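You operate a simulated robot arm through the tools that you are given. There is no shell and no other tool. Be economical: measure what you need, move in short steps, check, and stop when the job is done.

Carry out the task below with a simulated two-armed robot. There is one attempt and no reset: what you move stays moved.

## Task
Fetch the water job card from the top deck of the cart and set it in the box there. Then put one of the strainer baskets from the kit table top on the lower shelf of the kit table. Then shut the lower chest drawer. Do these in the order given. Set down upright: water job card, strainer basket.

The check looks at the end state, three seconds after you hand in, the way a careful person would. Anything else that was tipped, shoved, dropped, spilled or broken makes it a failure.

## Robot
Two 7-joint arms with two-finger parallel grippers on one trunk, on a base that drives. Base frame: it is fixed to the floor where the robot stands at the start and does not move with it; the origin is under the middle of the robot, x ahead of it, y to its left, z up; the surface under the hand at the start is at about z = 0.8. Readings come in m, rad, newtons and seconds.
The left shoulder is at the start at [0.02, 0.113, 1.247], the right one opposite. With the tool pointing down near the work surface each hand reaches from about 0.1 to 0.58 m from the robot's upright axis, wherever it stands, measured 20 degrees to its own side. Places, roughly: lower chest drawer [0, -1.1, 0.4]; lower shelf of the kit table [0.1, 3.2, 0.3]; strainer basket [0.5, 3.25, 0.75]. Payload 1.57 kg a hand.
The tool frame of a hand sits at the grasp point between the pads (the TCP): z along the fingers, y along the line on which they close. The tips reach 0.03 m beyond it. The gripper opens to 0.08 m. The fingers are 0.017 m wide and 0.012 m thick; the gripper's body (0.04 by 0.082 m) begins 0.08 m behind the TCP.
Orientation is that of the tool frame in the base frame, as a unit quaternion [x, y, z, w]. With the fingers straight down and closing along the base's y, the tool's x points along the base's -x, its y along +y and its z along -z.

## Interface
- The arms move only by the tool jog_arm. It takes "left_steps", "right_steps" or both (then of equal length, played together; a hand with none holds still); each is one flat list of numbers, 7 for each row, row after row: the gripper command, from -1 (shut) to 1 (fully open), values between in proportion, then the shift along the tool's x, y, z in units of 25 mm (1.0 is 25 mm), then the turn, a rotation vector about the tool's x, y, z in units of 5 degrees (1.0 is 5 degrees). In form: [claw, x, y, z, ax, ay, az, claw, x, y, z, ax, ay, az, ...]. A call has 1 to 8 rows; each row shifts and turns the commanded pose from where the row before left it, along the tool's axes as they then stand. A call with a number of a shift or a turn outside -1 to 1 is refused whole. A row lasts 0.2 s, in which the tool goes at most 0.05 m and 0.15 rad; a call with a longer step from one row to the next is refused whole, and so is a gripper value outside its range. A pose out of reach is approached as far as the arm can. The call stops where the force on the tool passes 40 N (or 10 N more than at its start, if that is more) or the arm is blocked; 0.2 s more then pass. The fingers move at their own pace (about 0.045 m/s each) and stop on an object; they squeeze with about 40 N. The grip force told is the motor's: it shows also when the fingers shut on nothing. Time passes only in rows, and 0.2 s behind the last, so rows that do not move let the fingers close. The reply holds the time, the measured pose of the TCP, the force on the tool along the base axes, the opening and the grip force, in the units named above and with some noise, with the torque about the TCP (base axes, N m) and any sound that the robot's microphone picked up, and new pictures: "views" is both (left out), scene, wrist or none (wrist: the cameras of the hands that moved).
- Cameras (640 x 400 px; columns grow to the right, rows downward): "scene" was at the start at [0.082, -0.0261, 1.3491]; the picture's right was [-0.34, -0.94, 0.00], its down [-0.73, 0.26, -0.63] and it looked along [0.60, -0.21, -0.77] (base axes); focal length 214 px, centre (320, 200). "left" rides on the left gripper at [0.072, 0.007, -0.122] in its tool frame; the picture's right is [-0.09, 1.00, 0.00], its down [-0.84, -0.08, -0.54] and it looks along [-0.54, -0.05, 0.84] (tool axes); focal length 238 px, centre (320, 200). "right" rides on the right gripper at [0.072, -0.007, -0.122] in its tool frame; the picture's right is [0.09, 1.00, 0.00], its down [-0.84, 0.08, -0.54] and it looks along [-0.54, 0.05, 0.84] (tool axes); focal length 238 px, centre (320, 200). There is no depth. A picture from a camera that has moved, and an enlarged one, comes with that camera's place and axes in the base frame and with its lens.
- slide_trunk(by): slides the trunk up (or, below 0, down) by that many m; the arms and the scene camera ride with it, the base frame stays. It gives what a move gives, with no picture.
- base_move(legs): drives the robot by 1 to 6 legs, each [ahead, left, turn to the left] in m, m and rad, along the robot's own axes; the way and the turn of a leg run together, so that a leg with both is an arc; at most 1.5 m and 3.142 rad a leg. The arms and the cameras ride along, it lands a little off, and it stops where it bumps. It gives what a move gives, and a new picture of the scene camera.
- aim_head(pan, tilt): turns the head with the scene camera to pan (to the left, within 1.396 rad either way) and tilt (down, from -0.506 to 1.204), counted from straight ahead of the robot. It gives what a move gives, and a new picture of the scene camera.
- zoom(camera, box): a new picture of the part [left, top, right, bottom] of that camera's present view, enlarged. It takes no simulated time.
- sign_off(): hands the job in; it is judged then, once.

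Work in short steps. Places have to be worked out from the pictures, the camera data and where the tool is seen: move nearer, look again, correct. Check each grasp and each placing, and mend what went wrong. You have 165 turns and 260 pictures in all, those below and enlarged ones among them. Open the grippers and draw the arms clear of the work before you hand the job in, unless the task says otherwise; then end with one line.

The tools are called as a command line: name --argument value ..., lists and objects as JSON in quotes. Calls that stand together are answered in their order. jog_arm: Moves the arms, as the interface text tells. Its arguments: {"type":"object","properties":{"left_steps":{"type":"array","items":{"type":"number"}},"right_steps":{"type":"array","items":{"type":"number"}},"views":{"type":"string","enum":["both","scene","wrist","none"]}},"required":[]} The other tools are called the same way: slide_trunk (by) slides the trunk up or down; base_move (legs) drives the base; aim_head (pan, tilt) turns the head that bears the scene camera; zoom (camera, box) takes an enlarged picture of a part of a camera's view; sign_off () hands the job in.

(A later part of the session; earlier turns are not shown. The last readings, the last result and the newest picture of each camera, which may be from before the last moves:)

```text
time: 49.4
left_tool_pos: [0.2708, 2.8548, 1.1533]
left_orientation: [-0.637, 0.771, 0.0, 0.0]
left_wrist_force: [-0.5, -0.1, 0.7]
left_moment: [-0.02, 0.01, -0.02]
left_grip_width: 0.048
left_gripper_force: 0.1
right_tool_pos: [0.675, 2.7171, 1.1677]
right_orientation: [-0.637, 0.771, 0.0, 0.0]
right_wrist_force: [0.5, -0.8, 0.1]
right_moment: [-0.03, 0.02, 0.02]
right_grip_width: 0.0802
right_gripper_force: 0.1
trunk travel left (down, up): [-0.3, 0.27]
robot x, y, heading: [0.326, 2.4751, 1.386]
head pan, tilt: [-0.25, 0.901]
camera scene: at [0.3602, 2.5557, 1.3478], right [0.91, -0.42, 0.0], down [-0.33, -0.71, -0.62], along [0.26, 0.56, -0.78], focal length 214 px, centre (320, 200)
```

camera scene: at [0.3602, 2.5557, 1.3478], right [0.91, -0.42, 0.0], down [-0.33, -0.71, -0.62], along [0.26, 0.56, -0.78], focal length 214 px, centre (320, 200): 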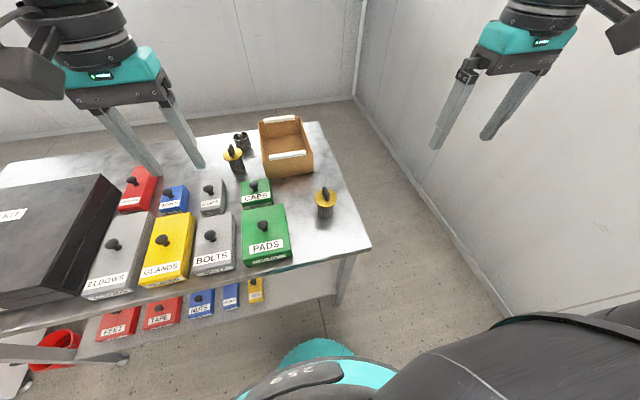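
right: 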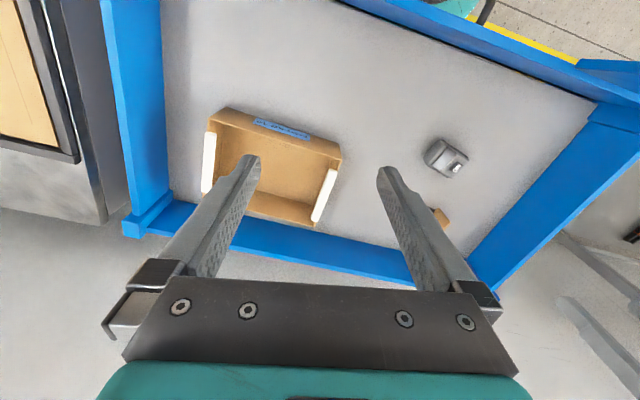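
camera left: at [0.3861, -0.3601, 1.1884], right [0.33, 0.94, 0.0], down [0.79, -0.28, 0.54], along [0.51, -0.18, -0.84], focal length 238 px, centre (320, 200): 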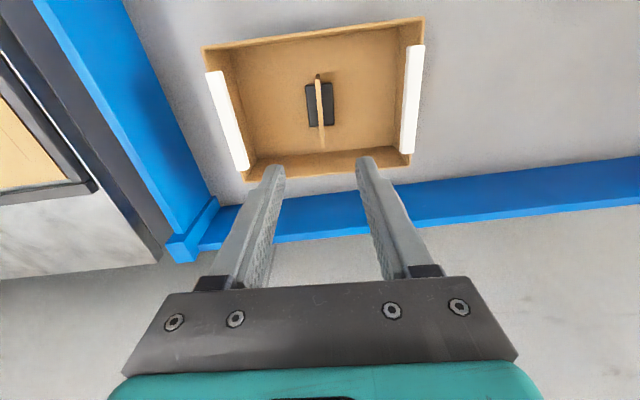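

I zoom further on the front basket, the second one and the cup behind it, to be sure which are strainer baskets.

zoom --camera "scene" --box '[215, 120, 275, 175]'

zoom --camera "scene" --box '[295, 170, 375, 230]'

```text
7.27 times, centred on (245, 148) of scene
camera zoom: at [0.3602, 2.5557, 1.3478], right [0.91, -0.42, 0.0], down [-0.33, -0.71, -0.62], along [0.26, 0.56, -0.78], focal length 1560 px, centre (866, 582)
```

zoom: 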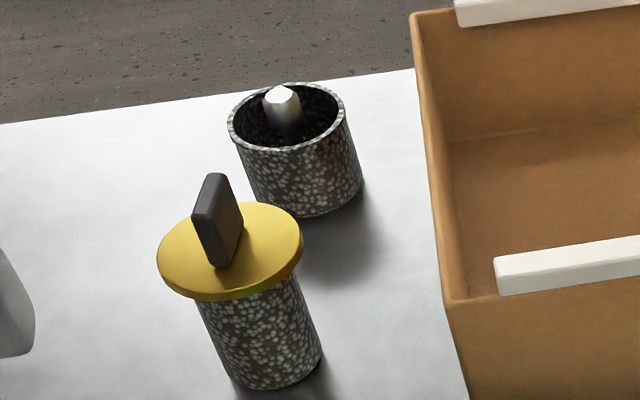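

```text
6.67 times, centred on (335, 200) of scene
camera zoom: at [0.3602, 2.5557, 1.3478], right [0.91, -0.42, 0.0], down [-0.33, -0.71, -0.62], along [0.26, 0.56, -0.78], focal length 1430 px, centre (220, 200)
```

zoom: 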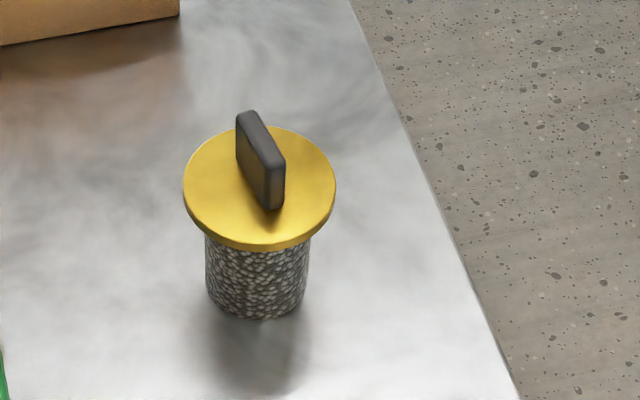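

The front yellow-capped one is at (0.55, 2.93), but the stated place (0.5, 3.25) is nearer the brown box, and there is also an open cup. Before choosing I look into the box and the back of the table with the right wrist camera.

jog_arm --right_steps '[1, -1, 0.9, 0, 0, 0, 0, 1, -1, 0.9, 0, 0, 0, 0, 1, -1, 0.9, 0, 0, 0, 0, 1, -1, 0.9, 0, 0, 0, 0, 1, -1, 0.9, 0, 0, 0, 0, 1, -1, 0.9, 0, 0, 0, 0, 1, -1, 0.9, 0, 0, 0, 0]' --views "wrist"

```text
time: 51.0
left_tool_pos: [0.2707, 2.8542, 1.1552]
left_orientation: [-0.638, 0.77, 0.0, 0.0]
left_wrist_force: [-0.8, 0.5, 0.4]
left_moment: [-0.01, 0.01, -0.01]
left_grip_width: 0.0481
left_gripper_force: 0.1
right_tool_pos: [0.5524, 2.919, 1.1681]
right_orientation: [-0.638, 0.77, 0.0, 0.0]
right_wrist_force: [-0.4, -0.2, -0.5]
right_moment: [-0.02, 0.02, 0.04]
right_grip_width: 0.0801
right_gripper_force: 0.2
trunk travel left (down, up): [-0.3, 0.27]
robot x, y, heading: [0.3296, 2.4798, 1.383]
head pan, tilt: [-0.25, 0.901]
camera right: at [0.5462, 2.8471, 1.2897], right [-1.0, 0.09, 0.0], down [0.08, 0.84, 0.54], along [0.05, 0.54, -0.84], focal length 238 px, centre (320, 200)
```

right: 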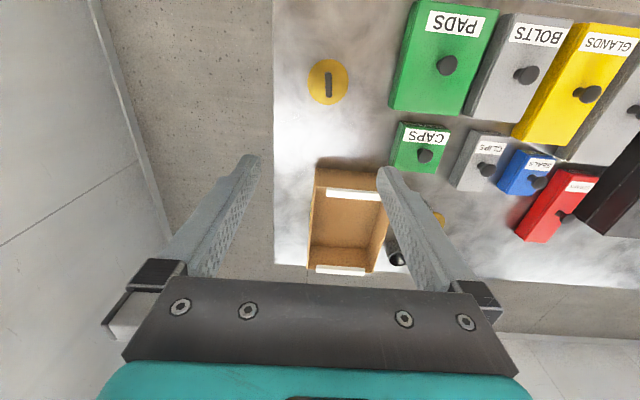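

The box is empty, so the two yellow-capped ones are the strainer baskets; the front one's grip plate runs nearly along base y at (0.54, 2.90). I back off 0.08 m for elbow room, then yaw the right tool to the plate and pull the left hand in.

base_move --legs '[[-0.08, 0, 0]]'

jog_arm --right_steps '[1, -0.5, 0, 0, 0, 0, -0.8, 1, -0.5, 0, 0, 0, 0, -0.8, 1, -0.5, 0, 0, 0, 0, -0.8, 1, 0, 0, 0, 0, 0, 0]' --left_steps '[0.2, 1, 0.2, 0, 0, 0, 0, 0.2, 1, 0.2, 0, 0, 0, 0, 0.2, 1, 0.2, 0, 0, 0, 0, 0.2, 1, 0.2, 0, 0, 0, 0]' --views "none"

zoom --camera "right" --box '[260, 0, 420, 120]'

```text
time: 52.0
left_tool_pos: [0.2555, 2.7748, 1.1559]
left_orientation: [-0.638, 0.77, 0.0, 0.001]
left_wrist_force: [0.1, -0.4, 1.0]
left_moment: [0.02, -0.01, -0.02]
left_grip_width: 0.048
left_gripper_force: 0.1
right_tool_pos: [0.5385, 2.8404, 1.1679]
right_orientation: [-0.638, 0.77, 0.001, 0.0]
right_wrist_force: [-1.1, 0.6, 0.0]
right_moment: [0.03, -0.02, -0.01]
right_grip_width: 0.0799
right_gripper_force: 0.1
trunk travel left (down, up): [-0.3, 0.27]
robot x, y, heading: [0.3114, 2.3971, 1.385]
head pan, tilt: [-0.25, 0.901]
camera scene: at [0.3449, 2.4758, 1.348], right [0.91, -0.42, 0.0], down [-0.33, -0.71, -0.62], along [0.26, 0.56, -0.78], focal length 214 px, centre (320, 200)
```

scene: 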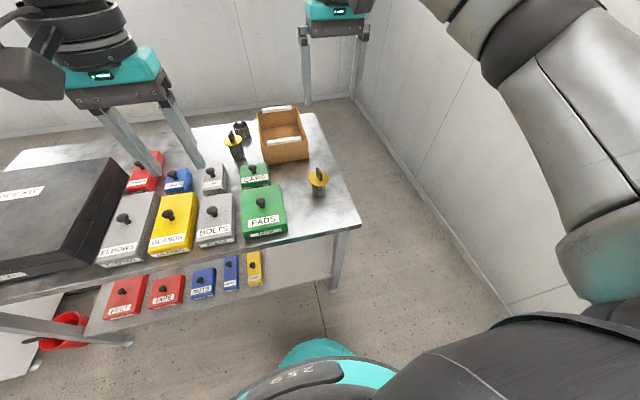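

```text
time: 53.0
left_tool_pos: [0.2185, 2.6819, 1.1542]
left_orientation: [-0.638, 0.77, -0.001, 0.0]
left_wrist_force: [-0.2, 0.4, -0.7]
left_moment: [-0.03, 0.01, 0.0]
left_grip_width: 0.048
left_gripper_force: 0.0
right_tool_pos: [0.5426, 2.8778, 1.1678]
right_orientation: [0.715, -0.699, 0.0, 0.0]
right_wrist_force: [-0.7, -0.6, 0.0]
right_moment: [0.02, 0.01, 0.01]
right_grip_width: 0.0799
right_gripper_force: 0.0
trunk travel left (down, up): [-0.3, 0.27]
robot x, y, heading: [0.3103, 2.4005, 1.385]
head pan, tilt: [-0.25, 0.901]
```

```text
3.33 times, centred on (340, 60) of right
camera zoom: at [0.5513, 2.806, 1.2896], right [-0.99, -0.12, 0.0], down [-0.1, 0.83, 0.54], along [-0.06, 0.54, -0.84], focal length 794 px, centre (253, 667)
```

zoom: 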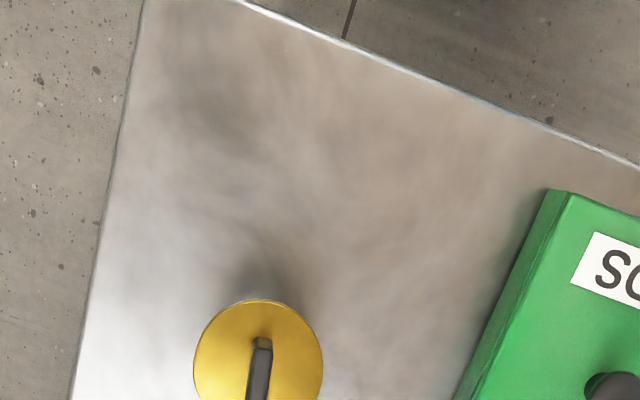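

Tool yaw is aligned with the plate. Now I tilt the right tool 45° (fingers forward-down), keeping the TCP up high, in preparation for the reach under the table top.

jog_arm --right_steps '[1, 0.4, 0, 0, 0, -1, 0, 1, 0.4, 0, 0, 0, -1, 0, 1, 0.4, 0, 0, 0, -1, 0, 1, 0.4, 0, 0, 0, -1, 0, 1, 0.4, 0, 0, 0, -1, 0, 1, 0.4, 0, 0, 0, -1, 0, 1, 0.4, 0, 0, 0, -1, 0, 1, 0.4, 0, 0, 0, -1, 0]' --views "wrist"

```text
time: 54.8
left_tool_pos: [0.218, 2.6814, 1.1556]
left_orientation: [-0.638, 0.77, 0.0, 0.0]
left_wrist_force: [-0.1, 0.3, -0.5]
left_moment: [0.02, -0.02, 0.01]
left_grip_width: 0.048
left_gripper_force: 0.1
right_tool_pos: [0.5448, 2.8022, 1.1439]
right_orientation: [0.671, -0.657, -0.245, -0.24]
right_wrist_force: [0.5, 0.5, 0.0]
right_moment: [0.02, -0.02, -0.01]
right_grip_width: 0.0799
right_gripper_force: 0.2
trunk travel left (down, up): [-0.3, 0.27]
robot x, y, heading: [0.3088, 2.3972, 1.385]
head pan, tilt: [-0.25, 0.901]
camera right: at [0.5542, 2.6692, 1.1912], right [-0.99, -0.09, -0.06], down [-0.08, 0.29, 0.95], along [-0.07, 0.95, -0.29], focal length 238 px, centre (320, 200)
```

right: 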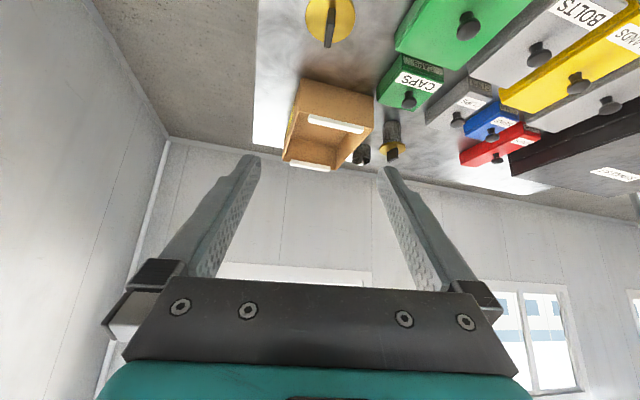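

From this view the basket flange sits at (0.538, 2.90, 0.866) with the plate's top near z≈0.90. I line up the tool axis with the plate and come partway down.

jog_arm --right_steps '[1, 0.75, 0.05, 0.9, 0, 0, 0, 1, 0.75, 0.05, 0.9, 0, 0, 0, 1, 0.75, 0.05, 0.9, 0, 0, 0, 1, 0.75, 0.05, 0.9, 0, 0, 0, 1, 0.75, 0.05, 0.9, 0, 0, 0]' --views "both"

```text
time: 56.0
left_tool_pos: [0.2189, 2.6818, 1.1538]
left_orientation: [-0.638, 0.77, 0.0, 0.0]
left_wrist_force: [-0.6, 0.2, 0.1]
left_moment: [0.01, -0.01, -0.03]
left_grip_width: 0.0477
left_gripper_force: 0.1
right_tool_pos: [0.5387, 2.8028, 0.9976]
right_orientation: [0.672, -0.657, -0.245, -0.24]
right_wrist_force: [-0.6, -0.1, -0.1]
right_moment: [0.01, 0.0, 0.01]
right_grip_width: 0.08
right_gripper_force: 0.1
trunk travel left (down, up): [-0.3, 0.27]
robot x, y, heading: [0.3145, 2.3995, 1.382]
head pan, tilt: [-0.25, 0.901]
camera scene: at [0.3452, 2.4769, 1.3479], right [0.91, -0.42, 0.0], down [-0.33, -0.71, -0.62], along [0.26, 0.56, -0.78], focal length 214 px, centre (320, 200)
camera right: at [0.5489, 2.6693, 1.0443], right [-0.99, -0.09, -0.06], down [-0.08, 0.29, 0.95], along [-0.07, 0.95, -0.3], focal length 238 px, centre (320, 200)
```

scene: 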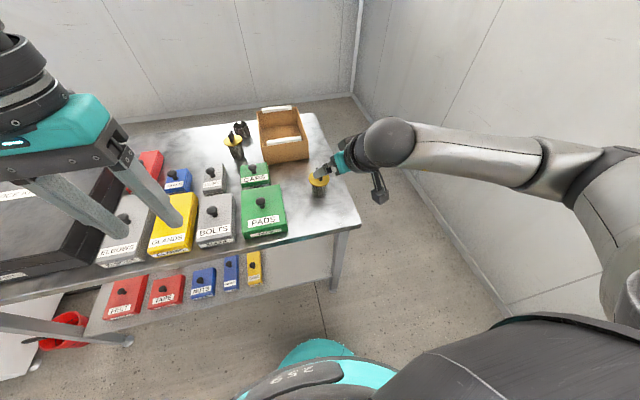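
right: 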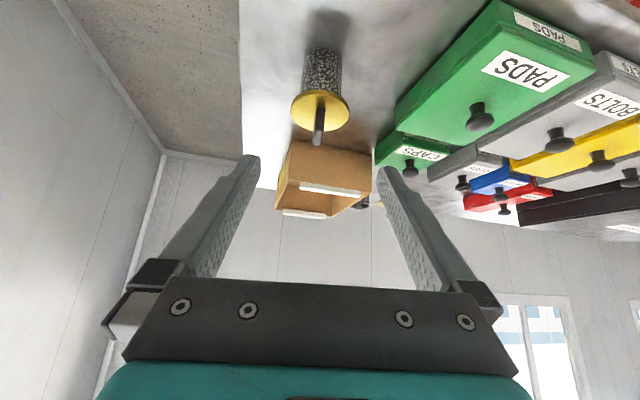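

The tool axis now points straight at the plate (0.146 m ahead along tool z). I advance most of the way and check before closing.

jog_arm --right_steps '[1, 0, 0, 1, 0, 0, 0, 1, 0, 0, 1, 0, 0, 0, 1, 0, 0, 1, 0, 0, 0, 1, 0, 0, 1, 0, 0, 0]' --views "both"

zoom --camera "scene" --box '[270, 110, 410, 220]'

```text
time: 57.0
left_tool_pos: [0.2171, 2.6826, 1.1539]
left_orientation: [-0.638, 0.77, 0.0, 0.0]
left_wrist_force: [0.2, -0.4, -0.1]
left_moment: [0.03, -0.02, 0.02]
left_grip_width: 0.0478
left_gripper_force: 0.1
right_tool_pos: [0.5371, 2.8679, 0.9215]
right_orientation: [0.672, -0.657, -0.244, -0.239]
right_wrist_force: [0.9, 0.1, -0.8]
right_moment: [0.03, 0.02, 0.03]
right_grip_width: 0.0803
right_gripper_force: 0.1
trunk travel left (down, up): [-0.3, 0.27]
robot x, y, heading: [0.312, 2.4016, 1.39]
head pan, tilt: [-0.25, 0.901]
camera scene: at [0.3451, 2.4772, 1.3479], right [0.91, -0.42, 0.0], down [-0.33, -0.71, -0.62], along [0.26, 0.56, -0.78], focal length 214 px, centre (320, 200)
camera right: at [0.5468, 2.7345, 0.9682], right [-0.99, -0.09, -0.06], down [-0.08, 0.29, 0.95], along [-0.07, 0.95, -0.3], focal length 238 px, centre (320, 200)
```

scene: 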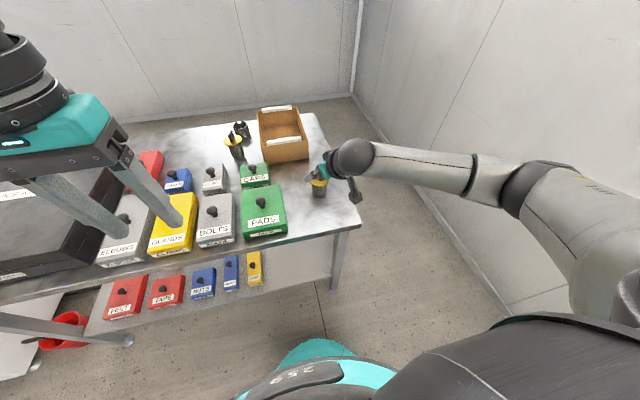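
right: 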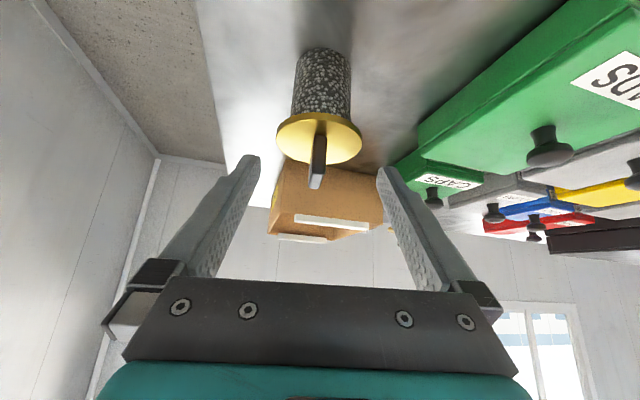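

```text
3.64 times, centred on (340, 165) of scene
camera zoom: at [0.3451, 2.4772, 1.3479], right [0.91, -0.42, 0.0], down [-0.33, -0.71, -0.62], along [0.26, 0.56, -0.78], focal length 780 px, centre (247, 327)
```

zoom: 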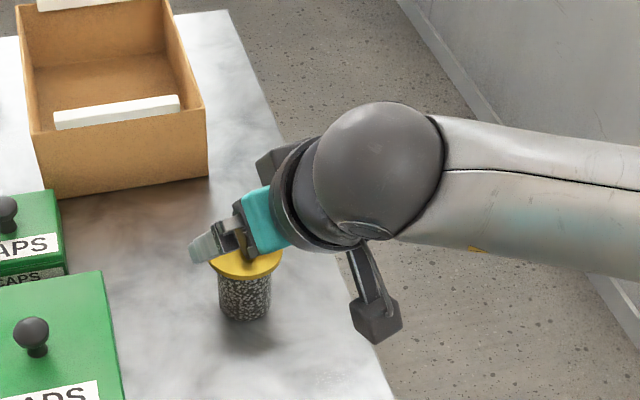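

Plate between the fingers, flange at z≈0.865. To keep the tips off the flange I advance only 31 mm (TCP z≈0.898), then close.

jog_arm --right_steps '[1, 0, 0, 0.62, 0, 0, 0, 1, 0, 0, 0.62, 0, 0, 0, -1, 0, 0, 0, 0, 0, 0, -1, 0, 0, 0, 0, 0, 0, -1, 0, 0, 0, 0, 0, 0, -1, 0, 0, 0, 0, 0, 0, -1, 0, 0, 0, 0, 0, 0]' --views "wrist"

```text
time: 58.6
left_tool_pos: [0.2183, 2.6816, 1.1546]
left_orientation: [-0.638, 0.77, 0.0, 0.0]
left_wrist_force: [0.5, 0.8, -0.7]
left_moment: [0.02, 0.03, 0.02]
left_grip_width: 0.0481
left_gripper_force: 0.1
right_tool_pos: [0.5365, 2.8873, 0.8975]
right_orientation: [0.671, -0.658, -0.245, -0.239]
right_wrist_force: [-0.4, 0.9, 0.0]
right_moment: [0.08, 0.03, 0.01]
right_grip_width: 0.0638
right_gripper_force: 40.1
trunk travel left (down, up): [-0.3, 0.27]
robot x, y, heading: [0.3111, 2.3989, 1.381]
head pan, tilt: [-0.25, 0.901]
camera right: at [0.547, 2.7544, 0.9449], right [-0.99, -0.09, -0.06], down [-0.08, 0.29, 0.95], along [-0.07, 0.95, -0.3], focal length 238 px, centre (320, 200)
```

right: 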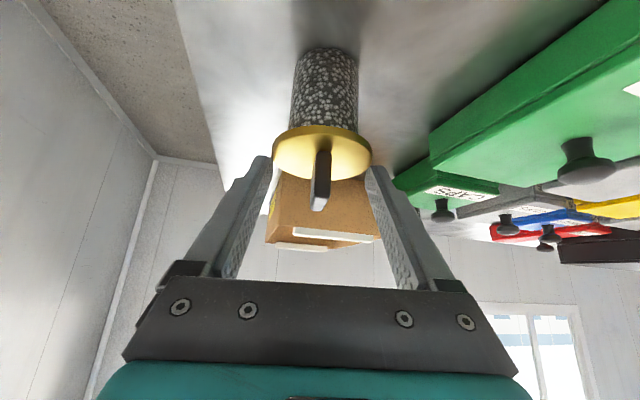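

The fingers stopped at 64 mm on the flange's rim, not the plate. I reopen, lift 15 mm straight up, and close again.

jog_arm --right_steps '[1, 0, 0, 0, 0, 0, 0, 1, 0, 0, 0, 0, 0, 0, 1, -0.19, 0, -0.23, 0, 0, 0, 1, -0.19, 0, -0.23, 0, 0, 0]' --views "wrist"

zoom --camera "right" --box '[230, 30, 410, 230]'

```text
time: 59.6
left_tool_pos: [0.2184, 2.6819, 1.1549]
left_orientation: [-0.638, 0.77, -0.001, 0.0]
left_wrist_force: [-0.3, -0.6, -0.1]
left_moment: [0.01, 0.02, -0.03]
left_grip_width: 0.0482
left_gripper_force: 0.0
right_tool_pos: [0.5372, 2.8872, 0.9123]
right_orientation: [0.672, -0.657, -0.245, -0.24]
right_wrist_force: [-1.4, -0.6, 0.0]
right_moment: [-0.05, 0.0, 0.03]
right_grip_width: 0.08
right_gripper_force: 0.0
trunk travel left (down, up): [-0.3, 0.27]
robot x, y, heading: [0.3102, 2.4003, 1.384]
head pan, tilt: [-0.25, 0.901]
camera right: at [0.5469, 2.754, 0.9601], right [-0.99, -0.09, -0.06], down [-0.08, 0.29, 0.95], along [-0.07, 0.95, -0.3], focal length 238 px, centre (320, 200)
```

right: 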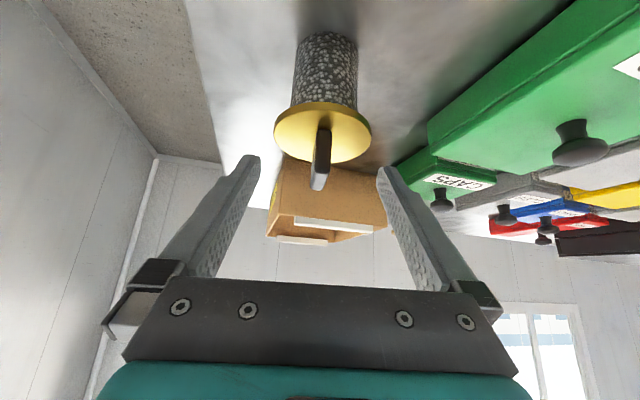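

```text
2.00 times, centred on (320, 130) of right
camera zoom: at [0.5469, 2.754, 0.9601], right [-0.99, -0.09, -0.06], down [-0.08, 0.29, 0.95], along [-0.07, 0.95, -0.3], focal length 477 px, centre (320, 340)
```

zoom: 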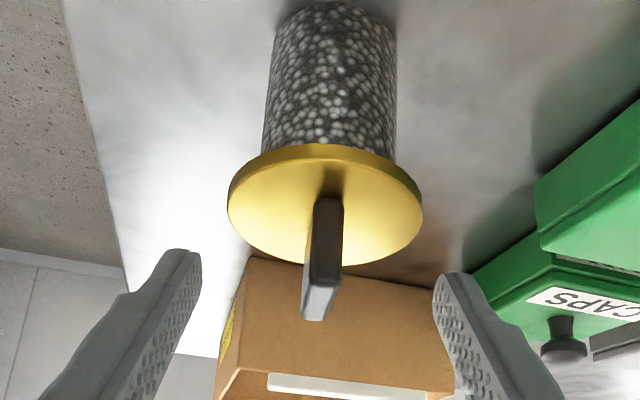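

The flange is about 68 mm wide at z≈0.865 and the plate tops out near 0.91. I come down 8 mm (tips about 8 mm above the flange) and close on the plate.

jog_arm --right_steps '[1, 0.2, 0, 0.245, 0, 0, 0, -1, 0, 0, 0, 0, 0, 0, -1, 0, 0, 0, 0, 0, 0, -1, 0, 0, 0, 0, 0, 0, -1, 0, 0, 0, 0, 0, 0, -1, 0, 0, 0, 0, 0, 0]' --views "wrist"

```text
time: 61.0
left_tool_pos: [0.2182, 2.6821, 1.1542]
left_orientation: [-0.638, 0.77, 0.0, 0.0]
left_wrist_force: [-0.3, -0.4, -0.2]
left_moment: [0.01, 0.02, -0.01]
left_grip_width: 0.0482
left_gripper_force: 0.1
right_tool_pos: [0.5382, 2.8873, 0.9041]
right_orientation: [0.672, -0.657, -0.245, -0.238]
right_wrist_force: [-0.2, 0.3, -0.6]
right_moment: [-0.03, 0.0, 0.01]
right_grip_width: 0.0098
right_gripper_force: 21.4
trunk travel left (down, up): [-0.3, 0.27]
robot x, y, heading: [0.3115, 2.3948, 1.389]
head pan, tilt: [-0.25, 0.901]
camera right: at [0.5471, 2.7543, 0.9519], right [-0.99, -0.09, -0.06], down [-0.08, 0.29, 0.95], along [-0.07, 0.95, -0.3], focal length 238 px, centre (320, 200)
```

right: 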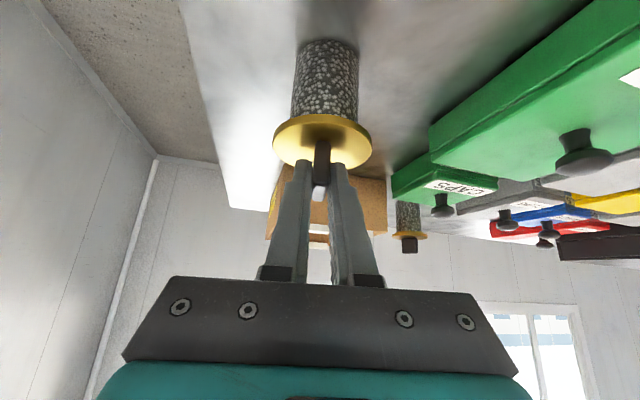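

Gripped on the plate (9.8 mm, 21 N). I lift straight up 0.1 m and check.

jog_arm --right_steps '[-1, -0.32, 0, -0.38, 0, 0, 0, -1, -0.643, 0, -0.766, 0, 0, 0, -1, -0.643, 0, -0.766, 0, 0, 0, -1, -0.643, 0, -0.766, 0, 0, 0, -1, -0.643, 0, -0.766, 0, 0, 0]' --views "both"

```text
time: 62.2
left_tool_pos: [0.2179, 2.6817, 1.1546]
left_orientation: [-0.639, 0.77, 0.0, 0.0]
left_wrist_force: [0.2, 0.8, -0.6]
left_moment: [0.05, 0.0, 0.02]
left_grip_width: 0.048
left_gripper_force: 0.1
right_tool_pos: [0.5369, 2.8883, 1.0164]
right_orientation: [0.671, -0.657, -0.245, -0.24]
right_wrist_force: [0.1, -0.1, -1.4]
right_moment: [0.01, 0.01, -0.03]
right_grip_width: 0.0093
right_gripper_force: 28.1
trunk travel left (down, up): [-0.3, 0.27]
robot x, y, heading: [0.3089, 2.4001, 1.381]
head pan, tilt: [-0.25, 0.901]
camera scene: at [0.3451, 2.4769, 1.3479], right [0.91, -0.42, 0.0], down [-0.33, -0.71, -0.62], along [0.26, 0.56, -0.78], focal length 214 px, centre (320, 200)
camera right: at [0.5465, 2.7546, 1.0641], right [-0.99, -0.09, -0.06], down [-0.08, 0.29, 0.95], along [-0.07, 0.95, -0.3], focal length 238 px, centre (320, 200)
```

scene: 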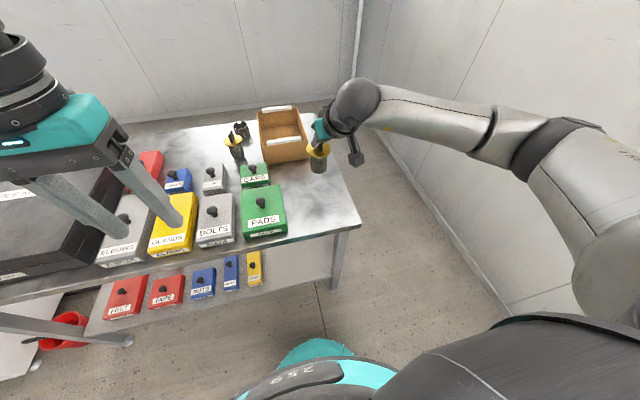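
right: 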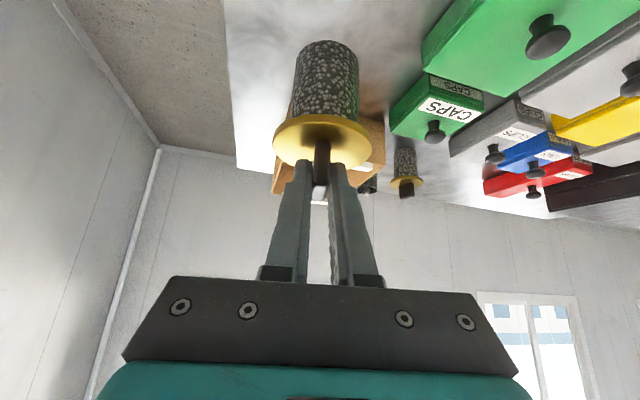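

Lifted cleanly. I back the robot 0.25 m and shift 0.1 m left so the basket clears the table edge before lowering.

base_move --legs '[[-0.25, 0, 0], [0, 0.1, 0]]'

slide_trunk --by -0.28

aim_head --pan -0.2 --tilt 0.75

```text
time: 64.8
left_tool_pos: [0.0743, 2.4548, 1.1543]
left_orientation: [-0.638, 0.77, 0.0, 0.0]
left_wrist_force: [0.0, 0.3, 0.2]
left_moment: [0.0, -0.07, 0.0]
left_grip_width: 0.0482
left_gripper_force: 0.2
right_tool_pos: [0.3913, 2.6611, 1.0173]
right_orientation: [0.672, -0.657, -0.244, -0.239]
right_wrist_force: [-0.3, 0.2, -1.7]
right_moment: [-0.03, -0.01, 0.02]
right_grip_width: 0.0094
right_gripper_force: 27.9
trunk travel left (down, up): [-0.3, 0.27]
robot x, y, heading: [0.167, 2.1703, 1.383]
head pan, tilt: [-0.25, 0.901]
camera scene: at [0.1994, 2.25, 1.3479], right [0.91, -0.42, 0.0], down [-0.33, -0.71, -0.62], along [0.26, 0.56, -0.78], focal length 214 px, centre (320, 200)
```

scene: 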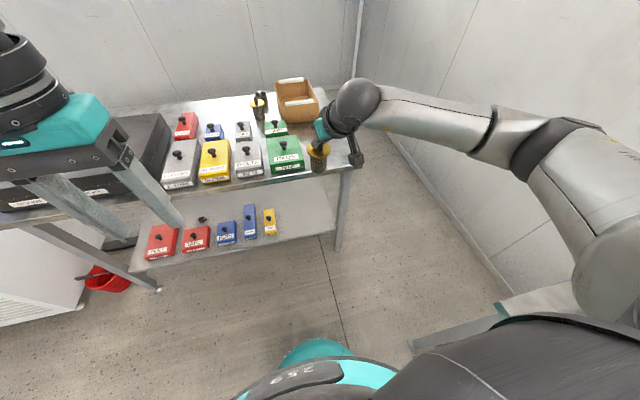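

```text
time: 67.6
left_tool_pos: [0.0738, 2.4548, 0.8756]
left_orientation: [-0.638, 0.77, 0.0, 0.0]
left_wrist_force: [-0.1, -0.6, 0.9]
left_moment: [-0.02, -0.02, -0.01]
left_grip_width: 0.0478
left_gripper_force: 0.0
right_tool_pos: [0.3913, 2.6613, 0.736]
right_orientation: [0.672, -0.657, -0.245, -0.24]
right_wrist_force: [0.4, 0.0, -1.3]
right_moment: [-0.03, -0.02, 0.03]
right_grip_width: 0.0094
right_gripper_force: 28.3
trunk travel left (down, up): [-0.02, 0.55]
robot x, y, heading: [0.1619, 2.1721, 1.388]
head pan, tilt: [-0.25, 0.901]
```

```text
time: 68.3
left_tool_pos: [0.0743, 2.455, 0.8747]
left_orientation: [-0.638, 0.77, 0.0, -0.001]
left_wrist_force: [-0.3, -0.6, 0.5]
left_moment: [0.05, 0.01, 0.01]
left_grip_width: 0.0479
left_gripper_force: 0.0
right_tool_pos: [0.3918, 2.6611, 0.7362]
right_orientation: [0.672, -0.657, -0.244, -0.239]
right_wrist_force: [0.5, 0.1, -1.5]
right_moment: [0.0, 0.0, 0.01]
right_grip_width: 0.0096
right_gripper_force: 27.7
trunk travel left (down, up): [-0.02, 0.55]
robot x, y, heading: [0.1675, 2.1732, 1.389]
head pan, tilt: [-0.201, 0.75]
camera scene: at [0.1999, 2.2581, 1.0798], right [0.93, -0.38, 0.0], down [-0.26, -0.63, -0.73], along [0.28, 0.68, -0.68], focal length 214 px, centre (320, 200)
```

scene: 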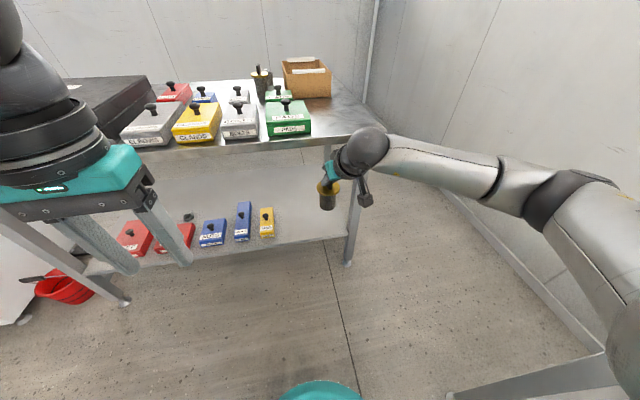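

The arm's elbow is close to the wall table on the right, so I look there before lowering the arm.

aim_head --pan -1.2 --tilt 0.7

```text
time: 69.6
left_tool_pos: [0.0738, 2.4558, 0.8748]
left_orientation: [-0.638, 0.77, 0.0, -0.001]
left_wrist_force: [0.0, -0.5, 0.6]
left_moment: [0.01, 0.01, -0.02]
left_grip_width: 0.0481
left_gripper_force: 0.0
right_tool_pos: [0.3913, 2.6606, 0.7355]
right_orientation: [0.672, -0.657, -0.245, -0.24]
right_wrist_force: [0.0, -0.1, -0.4]
right_moment: [0.01, 0.01, 0.01]
right_grip_width: 0.0094
right_gripper_force: 27.7
trunk travel left (down, up): [-0.02, 0.55]
robot x, y, heading: [0.1642, 2.1709, 1.386]
head pan, tilt: [-1.201, 0.7]
camera scene: at [0.2522, 2.197, 1.0841], right [0.18, -0.98, 0.0], down [-0.63, -0.12, -0.76], along [0.75, 0.14, -0.64], focal length 214 px, centre (320, 200)
```

scene: 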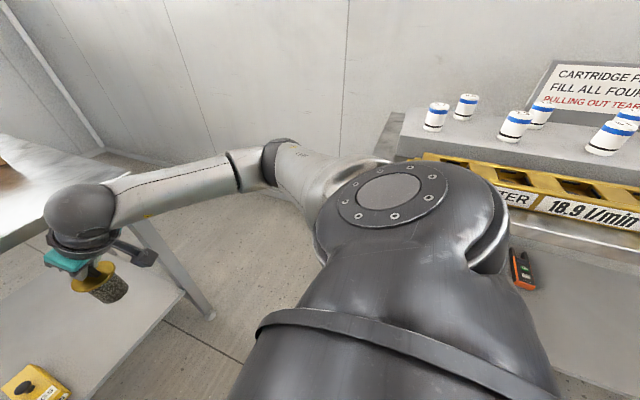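

The elbow is ahead (+y) of the wall table, so lowering is safe. I lower the hand straight down 0.27 m in two calls.

jog_arm --right_steps '[-1, 0.643, 0, 0.766, 0, 0, 0, -1, 0.643, 0, 0.766, 0, 0, 0, -1, 0.643, 0, 0.766, 0, 0, 0, -1, 0.643, 0, 0.766, 0, 0, 0, -1, 0.643, 0, 0.766, 0, 0, 0]' --views "scene"

jog_arm --right_steps '[-1, 0.643, 0, 0.766, 0, 0, 0, -1, 0.643, 0, 0.766, 0, 0, 0, -1, 0.643, 0, 0.766, 0, 0, 0, -1, 0.643, 0, 0.766, 0, 0, 0, -1, 0.643, 0, 0.766, 0, 0, 0]' --views "both"

```text
time: 70.8
left_tool_pos: [0.0738, 2.4561, 0.874]
left_orientation: [-0.638, 0.77, 0.0, 0.0]
left_wrist_force: [0.0, -0.1, 0.4]
left_moment: [0.05, 0.01, 0.02]
left_grip_width: 0.0479
left_gripper_force: 0.1
right_tool_pos: [0.3915, 2.6613, 0.6112]
right_orientation: [0.673, -0.656, -0.245, -0.239]
right_wrist_force: [-0.6, 0.1, -1.2]
right_moment: [0.02, 0.0, -0.03]
right_grip_width: 0.0095
right_gripper_force: 28.1
trunk travel left (down, up): [-0.02, 0.55]
robot x, y, heading: [0.1692, 2.169, 1.388]
head pan, tilt: [-1.201, 0.7]
camera scene: at [0.2522, 2.197, 1.0841], right [0.18, -0.98, 0.0], down [-0.63, -0.12, -0.76], along [0.75, 0.14, -0.64], focal length 214 px, centre (320, 200)
```

scene: 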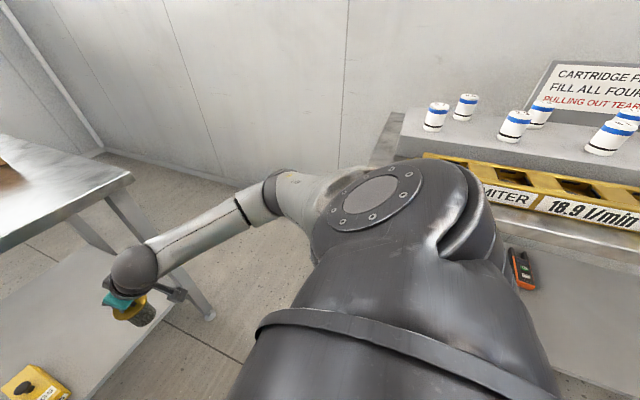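

```text
time: 72.0
left_tool_pos: [0.0736, 2.4552, 0.8749]
left_orientation: [-0.638, 0.77, 0.0, 0.0]
left_wrist_force: [0.8, -0.7, 0.2]
left_moment: [-0.01, 0.0, 0.0]
left_grip_width: 0.0482
left_gripper_force: 0.0
right_tool_pos: [0.3919, 2.6602, 0.4855]
right_orientation: [0.673, -0.656, -0.245, -0.239]
right_wrist_force: [-0.4, 0.3, -1.3]
right_moment: [0.01, -0.02, 0.02]
right_grip_width: 0.0097
right_gripper_force: 28.0
trunk travel left (down, up): [-0.02, 0.55]
robot x, y, heading: [0.1667, 2.1705, 1.384]
head pan, tilt: [-1.201, 0.7]
camera scene: at [0.2522, 2.197, 1.0841], right [0.18, -0.98, 0.0], down [-0.63, -0.12, -0.76], along [0.75, 0.14, -0.64], focal length 214 px, centre (320, 200)
camera right: at [0.4016, 2.5272, 0.5336], right [-0.99, -0.09, -0.06], down [-0.08, 0.29, 0.95], along [-0.07, 0.95, -0.3], focal length 238 px, centre (320, 200)
```

scene: 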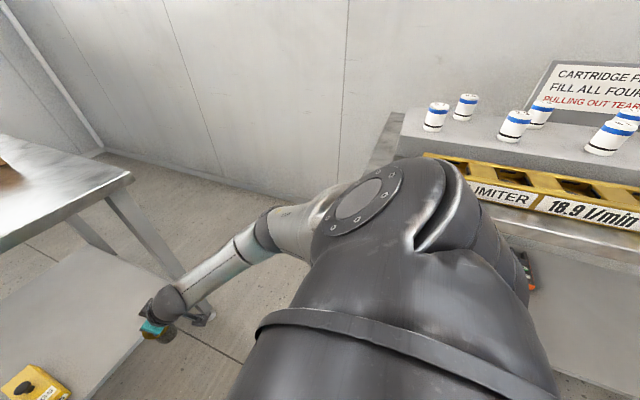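
right: 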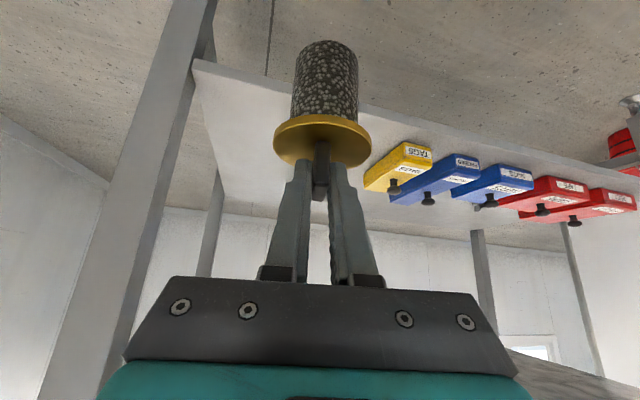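

Shelf top computes to z≈0.30 with its front edge where expected, and the free spot right of TAGS is ahead. I drive forward 0.2 m to bring the basket over the shelf.

base_move --legs '[[0.1, 0, 0], [0.1, 0, 0]]'

jog_arm --right_steps '[-1, 0, 0, 0, 0, 0, 0]' --views "wrist"

```text
time: 73.9
left_tool_pos: [0.1107, 2.6512, 0.8746]
left_orientation: [-0.638, 0.77, 0.0, 0.0]
left_wrist_force: [0.1, -0.4, 0.6]
left_moment: [0.03, 0.02, 0.0]
left_grip_width: 0.048
left_gripper_force: 0.0
right_tool_pos: [0.4299, 2.8564, 0.487]
right_orientation: [0.672, -0.657, -0.245, -0.239]
right_wrist_force: [0.4, -0.7, -1.0]
right_moment: [-0.01, 0.04, -0.01]
right_grip_width: 0.0097
right_gripper_force: 28.1
trunk travel left (down, up): [-0.02, 0.55]
robot x, y, heading: [0.2055, 2.3697, 1.386]
head pan, tilt: [-1.201, 0.7]
camera scene: at [0.2892, 2.3936, 1.0841], right [0.18, -0.98, 0.0], down [-0.63, -0.12, -0.76], along [0.75, 0.14, -0.64], focal length 214 px, centre (320, 200)
```

scene: 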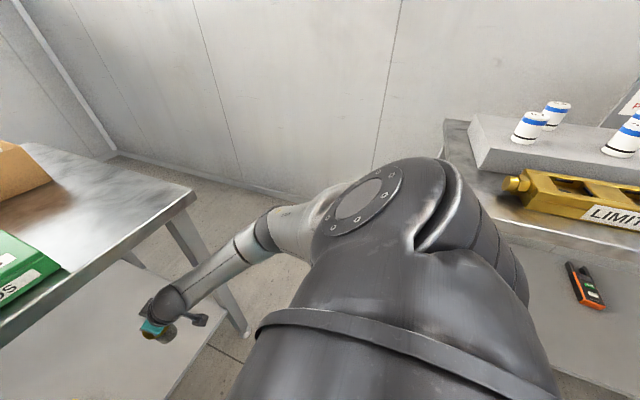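

```text
time: 74.3
left_tool_pos: [0.1108, 2.6513, 0.8755]
left_orientation: [-0.638, 0.77, 0.0, 0.001]
left_wrist_force: [0.0, 0.1, 0.4]
left_moment: [0.0, -0.02, -0.01]
left_grip_width: 0.0482
left_gripper_force: 0.0
right_tool_pos: [0.4283, 2.8575, 0.4858]
right_orientation: [0.673, -0.656, -0.245, -0.239]
right_wrist_force: [-0.9, -0.4, -1.8]
right_moment: [-0.02, 0.02, -0.04]
right_grip_width: 0.0096
right_gripper_force: 28.0
trunk travel left (down, up): [-0.02, 0.55]
robot x, y, heading: [0.2037, 2.3696, 1.388]
head pan, tilt: [-1.201, 0.7]
camera right: at [0.4387, 2.7238, 0.5338], right [-0.99, -0.09, -0.06], down [-0.08, 0.29, 0.95], along [-0.07, 0.95, -0.3], focal length 238 px, centre (320, 200)
```

right: 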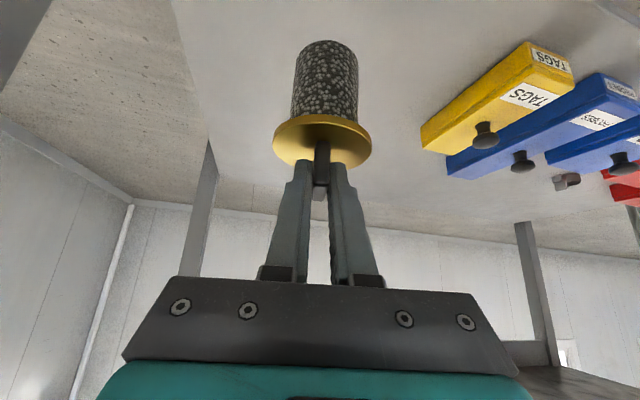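

Basket hovers 9 cm inside the shelf edge, clear of TAGS and the leg. I nudge forward 15 mm and lower 60 mm, then creep.

jog_arm --right_steps '[-1, -0.46, 0, 0.386, 0, 0, 0, -1, 0.643, 0, 0.766, 0, 0, 0, -1, 0.643, 0, 0.766, 0, 0, 0, -1, 0.257, 0, 0.306, 0, 0, 0]' --views "wrist"

aim_head --pan -0.35 --tilt 0.9

```text
time: 75.3
left_tool_pos: [0.1105, 2.6517, 0.8735]
left_orientation: [-0.638, 0.77, 0.0, 0.0]
left_wrist_force: [0.7, 0.4, -0.4]
left_moment: [0.03, 0.01, 0.01]
left_grip_width: 0.0481
left_gripper_force: 0.0
right_tool_pos: [0.428, 2.8725, 0.4254]
right_orientation: [0.672, -0.657, -0.245, -0.239]
right_wrist_force: [0.2, 0.6, -1.8]
right_moment: [0.0, -0.02, -0.01]
right_grip_width: 0.0098
right_gripper_force: 27.6
trunk travel left (down, up): [-0.02, 0.55]
robot x, y, heading: [0.2037, 2.369, 1.39]
head pan, tilt: [-1.201, 0.7]
camera right: at [0.4376, 2.7385, 0.4741], right [-0.99, -0.09, -0.06], down [-0.08, 0.29, 0.95], along [-0.07, 0.95, -0.3], focal length 238 px, centre (320, 200)
```

right: 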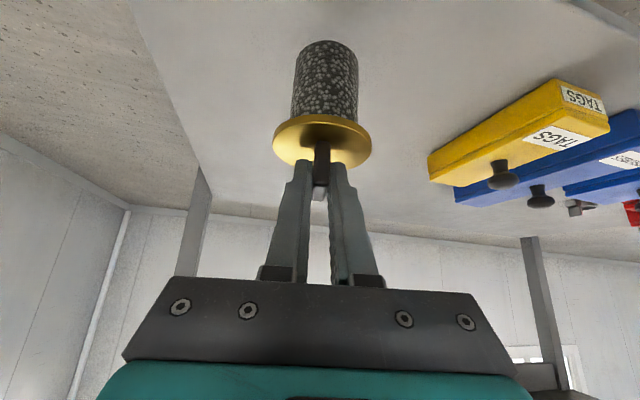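

```text
time: 76.5
left_tool_pos: [0.112, 2.6518, 0.8738]
left_orientation: [-0.638, 0.77, 0.0, 0.0]
left_wrist_force: [-0.4, 0.0, 0.1]
left_moment: [0.01, 0.03, 0.02]
left_grip_width: 0.048
left_gripper_force: 0.0
right_tool_pos: [0.4276, 2.8713, 0.4265]
right_orientation: [0.672, -0.657, -0.244, -0.239]
right_wrist_force: [0.5, 0.2, -1.6]
right_moment: [0.0, -0.01, -0.01]
right_grip_width: 0.0095
right_gripper_force: 27.8
trunk travel left (down, up): [-0.02, 0.55]
robot x, y, heading: [0.2062, 2.3699, 1.384]
head pan, tilt: [-0.351, 0.901]
camera scene: at [0.2443, 2.443, 1.0679], right [0.86, -0.51, 0.0], down [-0.4, -0.67, -0.62], along [0.32, 0.53, -0.78], focal length 214 px, centre (320, 200)
```

scene: 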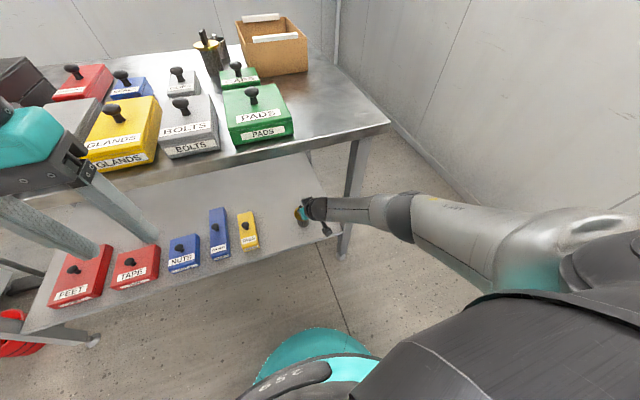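

Positions look right. I creep down in small steps watching the force.

jog_arm --right_steps '[-1, 0.129, 0, 0.153, 0, 0, 0, -1, 0.129, 0, 0.153, 0, 0, 0, -1, 0.103, 0, 0.123, 0, 0, 0]' --views "none"

jog_arm --right_steps '[-1, 0.077, 0, 0.092, 0, 0, 0, -1, 0, 0, 0, 0, 0, 0]' --views "none"

jog_arm --right_steps '[-1, 0.077, 0, 0.092, 0, 0, 0, -1, 0, 0, 0, 0, 0, 0]' --views "wrist"

```text
time: 77.3
left_tool_pos: [0.1108, 2.652, 0.8752]
left_orientation: [-0.638, 0.77, 0.0, 0.0]
left_wrist_force: [-0.5, -0.3, -0.2]
left_moment: [-0.05, 0.0, -0.01]
left_grip_width: 0.0477
left_gripper_force: 0.1
right_tool_pos: [0.4281, 2.8716, 0.4124]
right_orientation: [0.672, -0.657, -0.245, -0.239]
right_wrist_force: [-0.1, -0.6, -1.8]
right_moment: [-0.04, 0.03, 0.0]
right_grip_width: 0.0099
right_gripper_force: 28.0
trunk travel left (down, up): [-0.02, 0.55]
robot x, y, heading: [0.2032, 2.3718, 1.387]
head pan, tilt: [-0.351, 0.901]
```

```text
time: 77.9
left_tool_pos: [0.1102, 2.6513, 0.8747]
left_orientation: [-0.638, 0.77, 0.0, 0.0]
left_wrist_force: [-0.4, 0.0, 0.2]
left_moment: [0.02, -0.01, 0.01]
left_grip_width: 0.0481
left_gripper_force: 0.1
right_tool_pos: [0.4278, 2.873, 0.4098]
right_orientation: [0.673, -0.656, -0.245, -0.239]
right_wrist_force: [-0.6, 0.3, -1.8]
right_moment: [-0.02, 0.0, -0.05]
right_grip_width: 0.0099
right_gripper_force: 27.9
trunk travel left (down, up): [-0.02, 0.55]
robot x, y, heading: [0.2055, 2.3667, 1.388]
head pan, tilt: [-0.351, 0.901]
```

```text
time: 78.5
left_tool_pos: [0.112, 2.652, 0.8749]
left_orientation: [-0.638, 0.77, 0.001, 0.0]
left_wrist_force: [0.2, -0.4, -1.4]
left_moment: [0.01, 0.02, -0.01]
left_grip_width: 0.048
left_gripper_force: 0.1
right_tool_pos: [0.4289, 2.872, 0.4064]
right_orientation: [0.672, -0.657, -0.245, -0.239]
right_wrist_force: [1.3, -0.1, -1.3]
right_moment: [-0.01, 0.01, 0.01]
right_grip_width: 0.0096
right_gripper_force: 28.4
trunk travel left (down, up): [-0.02, 0.55]
robot x, y, heading: [0.1997, 2.3665, 1.388]
head pan, tilt: [-0.351, 0.901]
camera right: at [0.4383, 2.7387, 0.4541], right [-0.99, -0.09, -0.06], down [-0.08, 0.29, 0.95], along [-0.07, 0.95, -0.3], focal length 238 px, centre (320, 200)
```

right: 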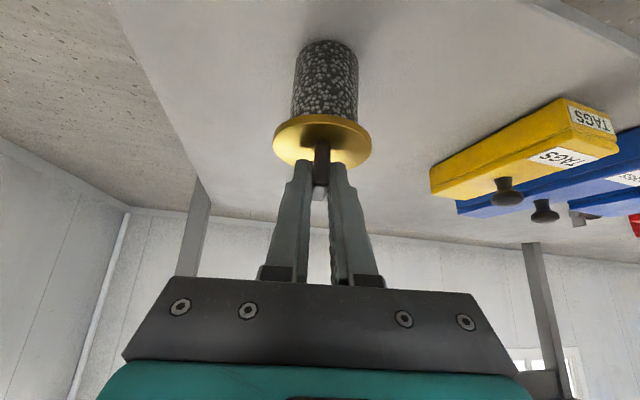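

Still free (about −1.5 N of load). I continue in 3 mm steps.

jog_arm --right_steps '[-1, 0.077, 0, 0.092, 0, 0, 0, -1, 0, 0, 0, 0, 0, 0]' --views "none"

jog_arm --right_steps '[-1, 0.077, 0, 0.092, 0, 0, 0, -1, 0, 0, 0, 0, 0, 0]' --views "none"

jog_arm --right_steps '[-1, 0.077, 0, 0.092, 0, 0, 0, -1, 0, 0, 0, 0, 0, 0]' --views "wrist"

```text
time: 79.1
left_tool_pos: [0.1105, 2.65, 0.8739]
left_orientation: [-0.638, 0.77, 0.001, 0.001]
left_wrist_force: [-0.4, -0.2, 0.4]
left_moment: [-0.05, 0.02, 0.0]
left_grip_width: 0.048
left_gripper_force: 0.0
right_tool_pos: [0.4272, 2.8729, 0.404]
right_orientation: [0.672, -0.656, -0.245, -0.24]
right_wrist_force: [-0.3, -1.8, 6.0]
right_moment: [-0.23, -0.02, 0.01]
right_grip_width: 0.0093
right_gripper_force: 27.7
trunk travel left (down, up): [-0.02, 0.55]
robot x, y, heading: [0.2025, 2.3639, 1.393]
head pan, tilt: [-0.351, 0.901]
```

```text
time: 79.7
left_tool_pos: [0.111, 2.6499, 0.8752]
left_orientation: [-0.639, 0.769, 0.001, 0.001]
left_wrist_force: [0.6, 0.2, 0.4]
left_moment: [-0.03, 0.02, 0.0]
left_grip_width: 0.0478
left_gripper_force: 0.0
right_tool_pos: [0.4269, 2.873, 0.4044]
right_orientation: [0.671, -0.656, -0.247, -0.241]
right_wrist_force: [-0.2, -3.6, 23.6]
right_moment: [0.1, -0.01, -0.01]
right_grip_width: 0.0098
right_gripper_force: 28.7
trunk travel left (down, up): [-0.02, 0.55]
robot x, y, heading: [0.2027, 2.3668, 1.387]
head pan, tilt: [-0.351, 0.901]
```

```text
time: 80.2
left_tool_pos: [0.1105, 2.6514, 0.8751]
left_orientation: [-0.638, 0.77, 0.001, -0.001]
left_wrist_force: [0.2, -0.8, 0.5]
left_moment: [-0.01, -0.02, 0.01]
left_grip_width: 0.0478
left_gripper_force: 0.0
right_tool_pos: [0.4277, 2.8761, 0.4015]
right_orientation: [0.671, -0.655, -0.25, -0.242]
right_wrist_force: [0.6, 3.6, 6.9]
right_moment: [0.47, -0.08, 0.04]
right_grip_width: 0.0096
right_gripper_force: 27.9
trunk travel left (down, up): [-0.02, 0.55]
robot x, y, heading: [0.2042, 2.3677, 1.386]
head pan, tilt: [-0.351, 0.901]
stopped in row 2 (right hand): the force on the tool passed its limit at 42 N (the readings are from after the stop); the commanded pose is now the measured one
camera right: at [0.4385, 2.743, 0.4481], right [-0.99, -0.09, -0.06], down [-0.08, 0.28, 0.96], along [-0.07, 0.96, -0.29], focal length 238 px, centre (320, 200)
```

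right: 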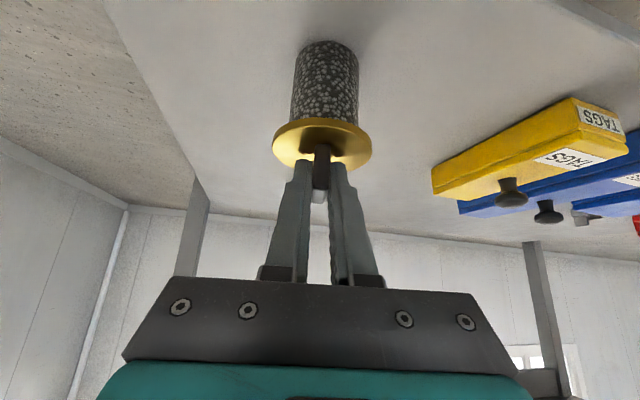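

Contact found at TCP z≈0.404 (slightly over-pressed). I relieve 2 mm, then open gently.

jog_arm --right_steps '[-1, -0.052, 0, -0.061, 0, 0.15, 0, -1, 0, 0, 0, 0, 0, 0]' --views "none"

jog_arm --right_steps '[-0.3, 0, 0, 0, 0, 0, 0, 0, 0, 0, 0, 0, 0, 0, 0.4, 0, 0, 0, 0, 0, 0, 0.4, 0, 0, 0, 0, 0, 0]' --views "wrist"

```text
time: 80.8
left_tool_pos: [0.111, 2.6508, 0.8728]
left_orientation: [-0.637, 0.771, 0.0, 0.0]
left_wrist_force: [0.4, 0.8, -0.1]
left_moment: [0.01, 0.01, 0.01]
left_grip_width: 0.048
left_gripper_force: 0.0
right_tool_pos: [0.4268, 2.8746, 0.403]
right_orientation: [0.673, -0.657, -0.243, -0.237]
right_wrist_force: [-0.3, 3.6, 6.8]
right_moment: [0.53, 0.05, 0.03]
right_grip_width: 0.0096
right_gripper_force: 28.1
trunk travel left (down, up): [-0.02, 0.55]
robot x, y, heading: [0.2066, 2.374, 1.38]
head pan, tilt: [-0.351, 0.901]
```

```text
time: 81.8
left_tool_pos: [0.1112, 2.6514, 0.8736]
left_orientation: [-0.638, 0.77, 0.0, 0.0]
left_wrist_force: [-0.3, -0.1, 0.7]
left_moment: [0.01, -0.02, 0.02]
left_grip_width: 0.0481
left_gripper_force: 0.1
right_tool_pos: [0.4278, 2.8728, 0.4026]
right_orientation: [0.673, -0.657, -0.242, -0.237]
right_wrist_force: [0.9, 0.9, 9.8]
right_moment: [0.14, -0.03, -0.02]
right_grip_width: 0.0531
right_gripper_force: 0.1
trunk travel left (down, up): [-0.02, 0.55]
robot x, y, heading: [0.2046, 2.3719, 1.386]
head pan, tilt: [-0.351, 0.901]
camera right: at [0.4385, 2.7415, 0.4507], right [-0.99, -0.09, -0.06], down [-0.08, 0.3, 0.95], along [-0.07, 0.95, -0.3], focal length 238 px, centre (320, 200)
```

right: 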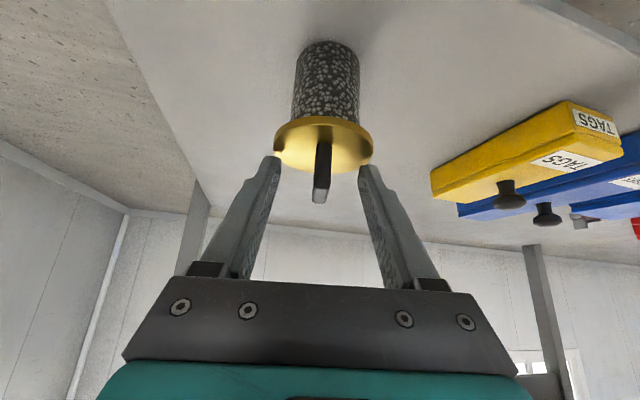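

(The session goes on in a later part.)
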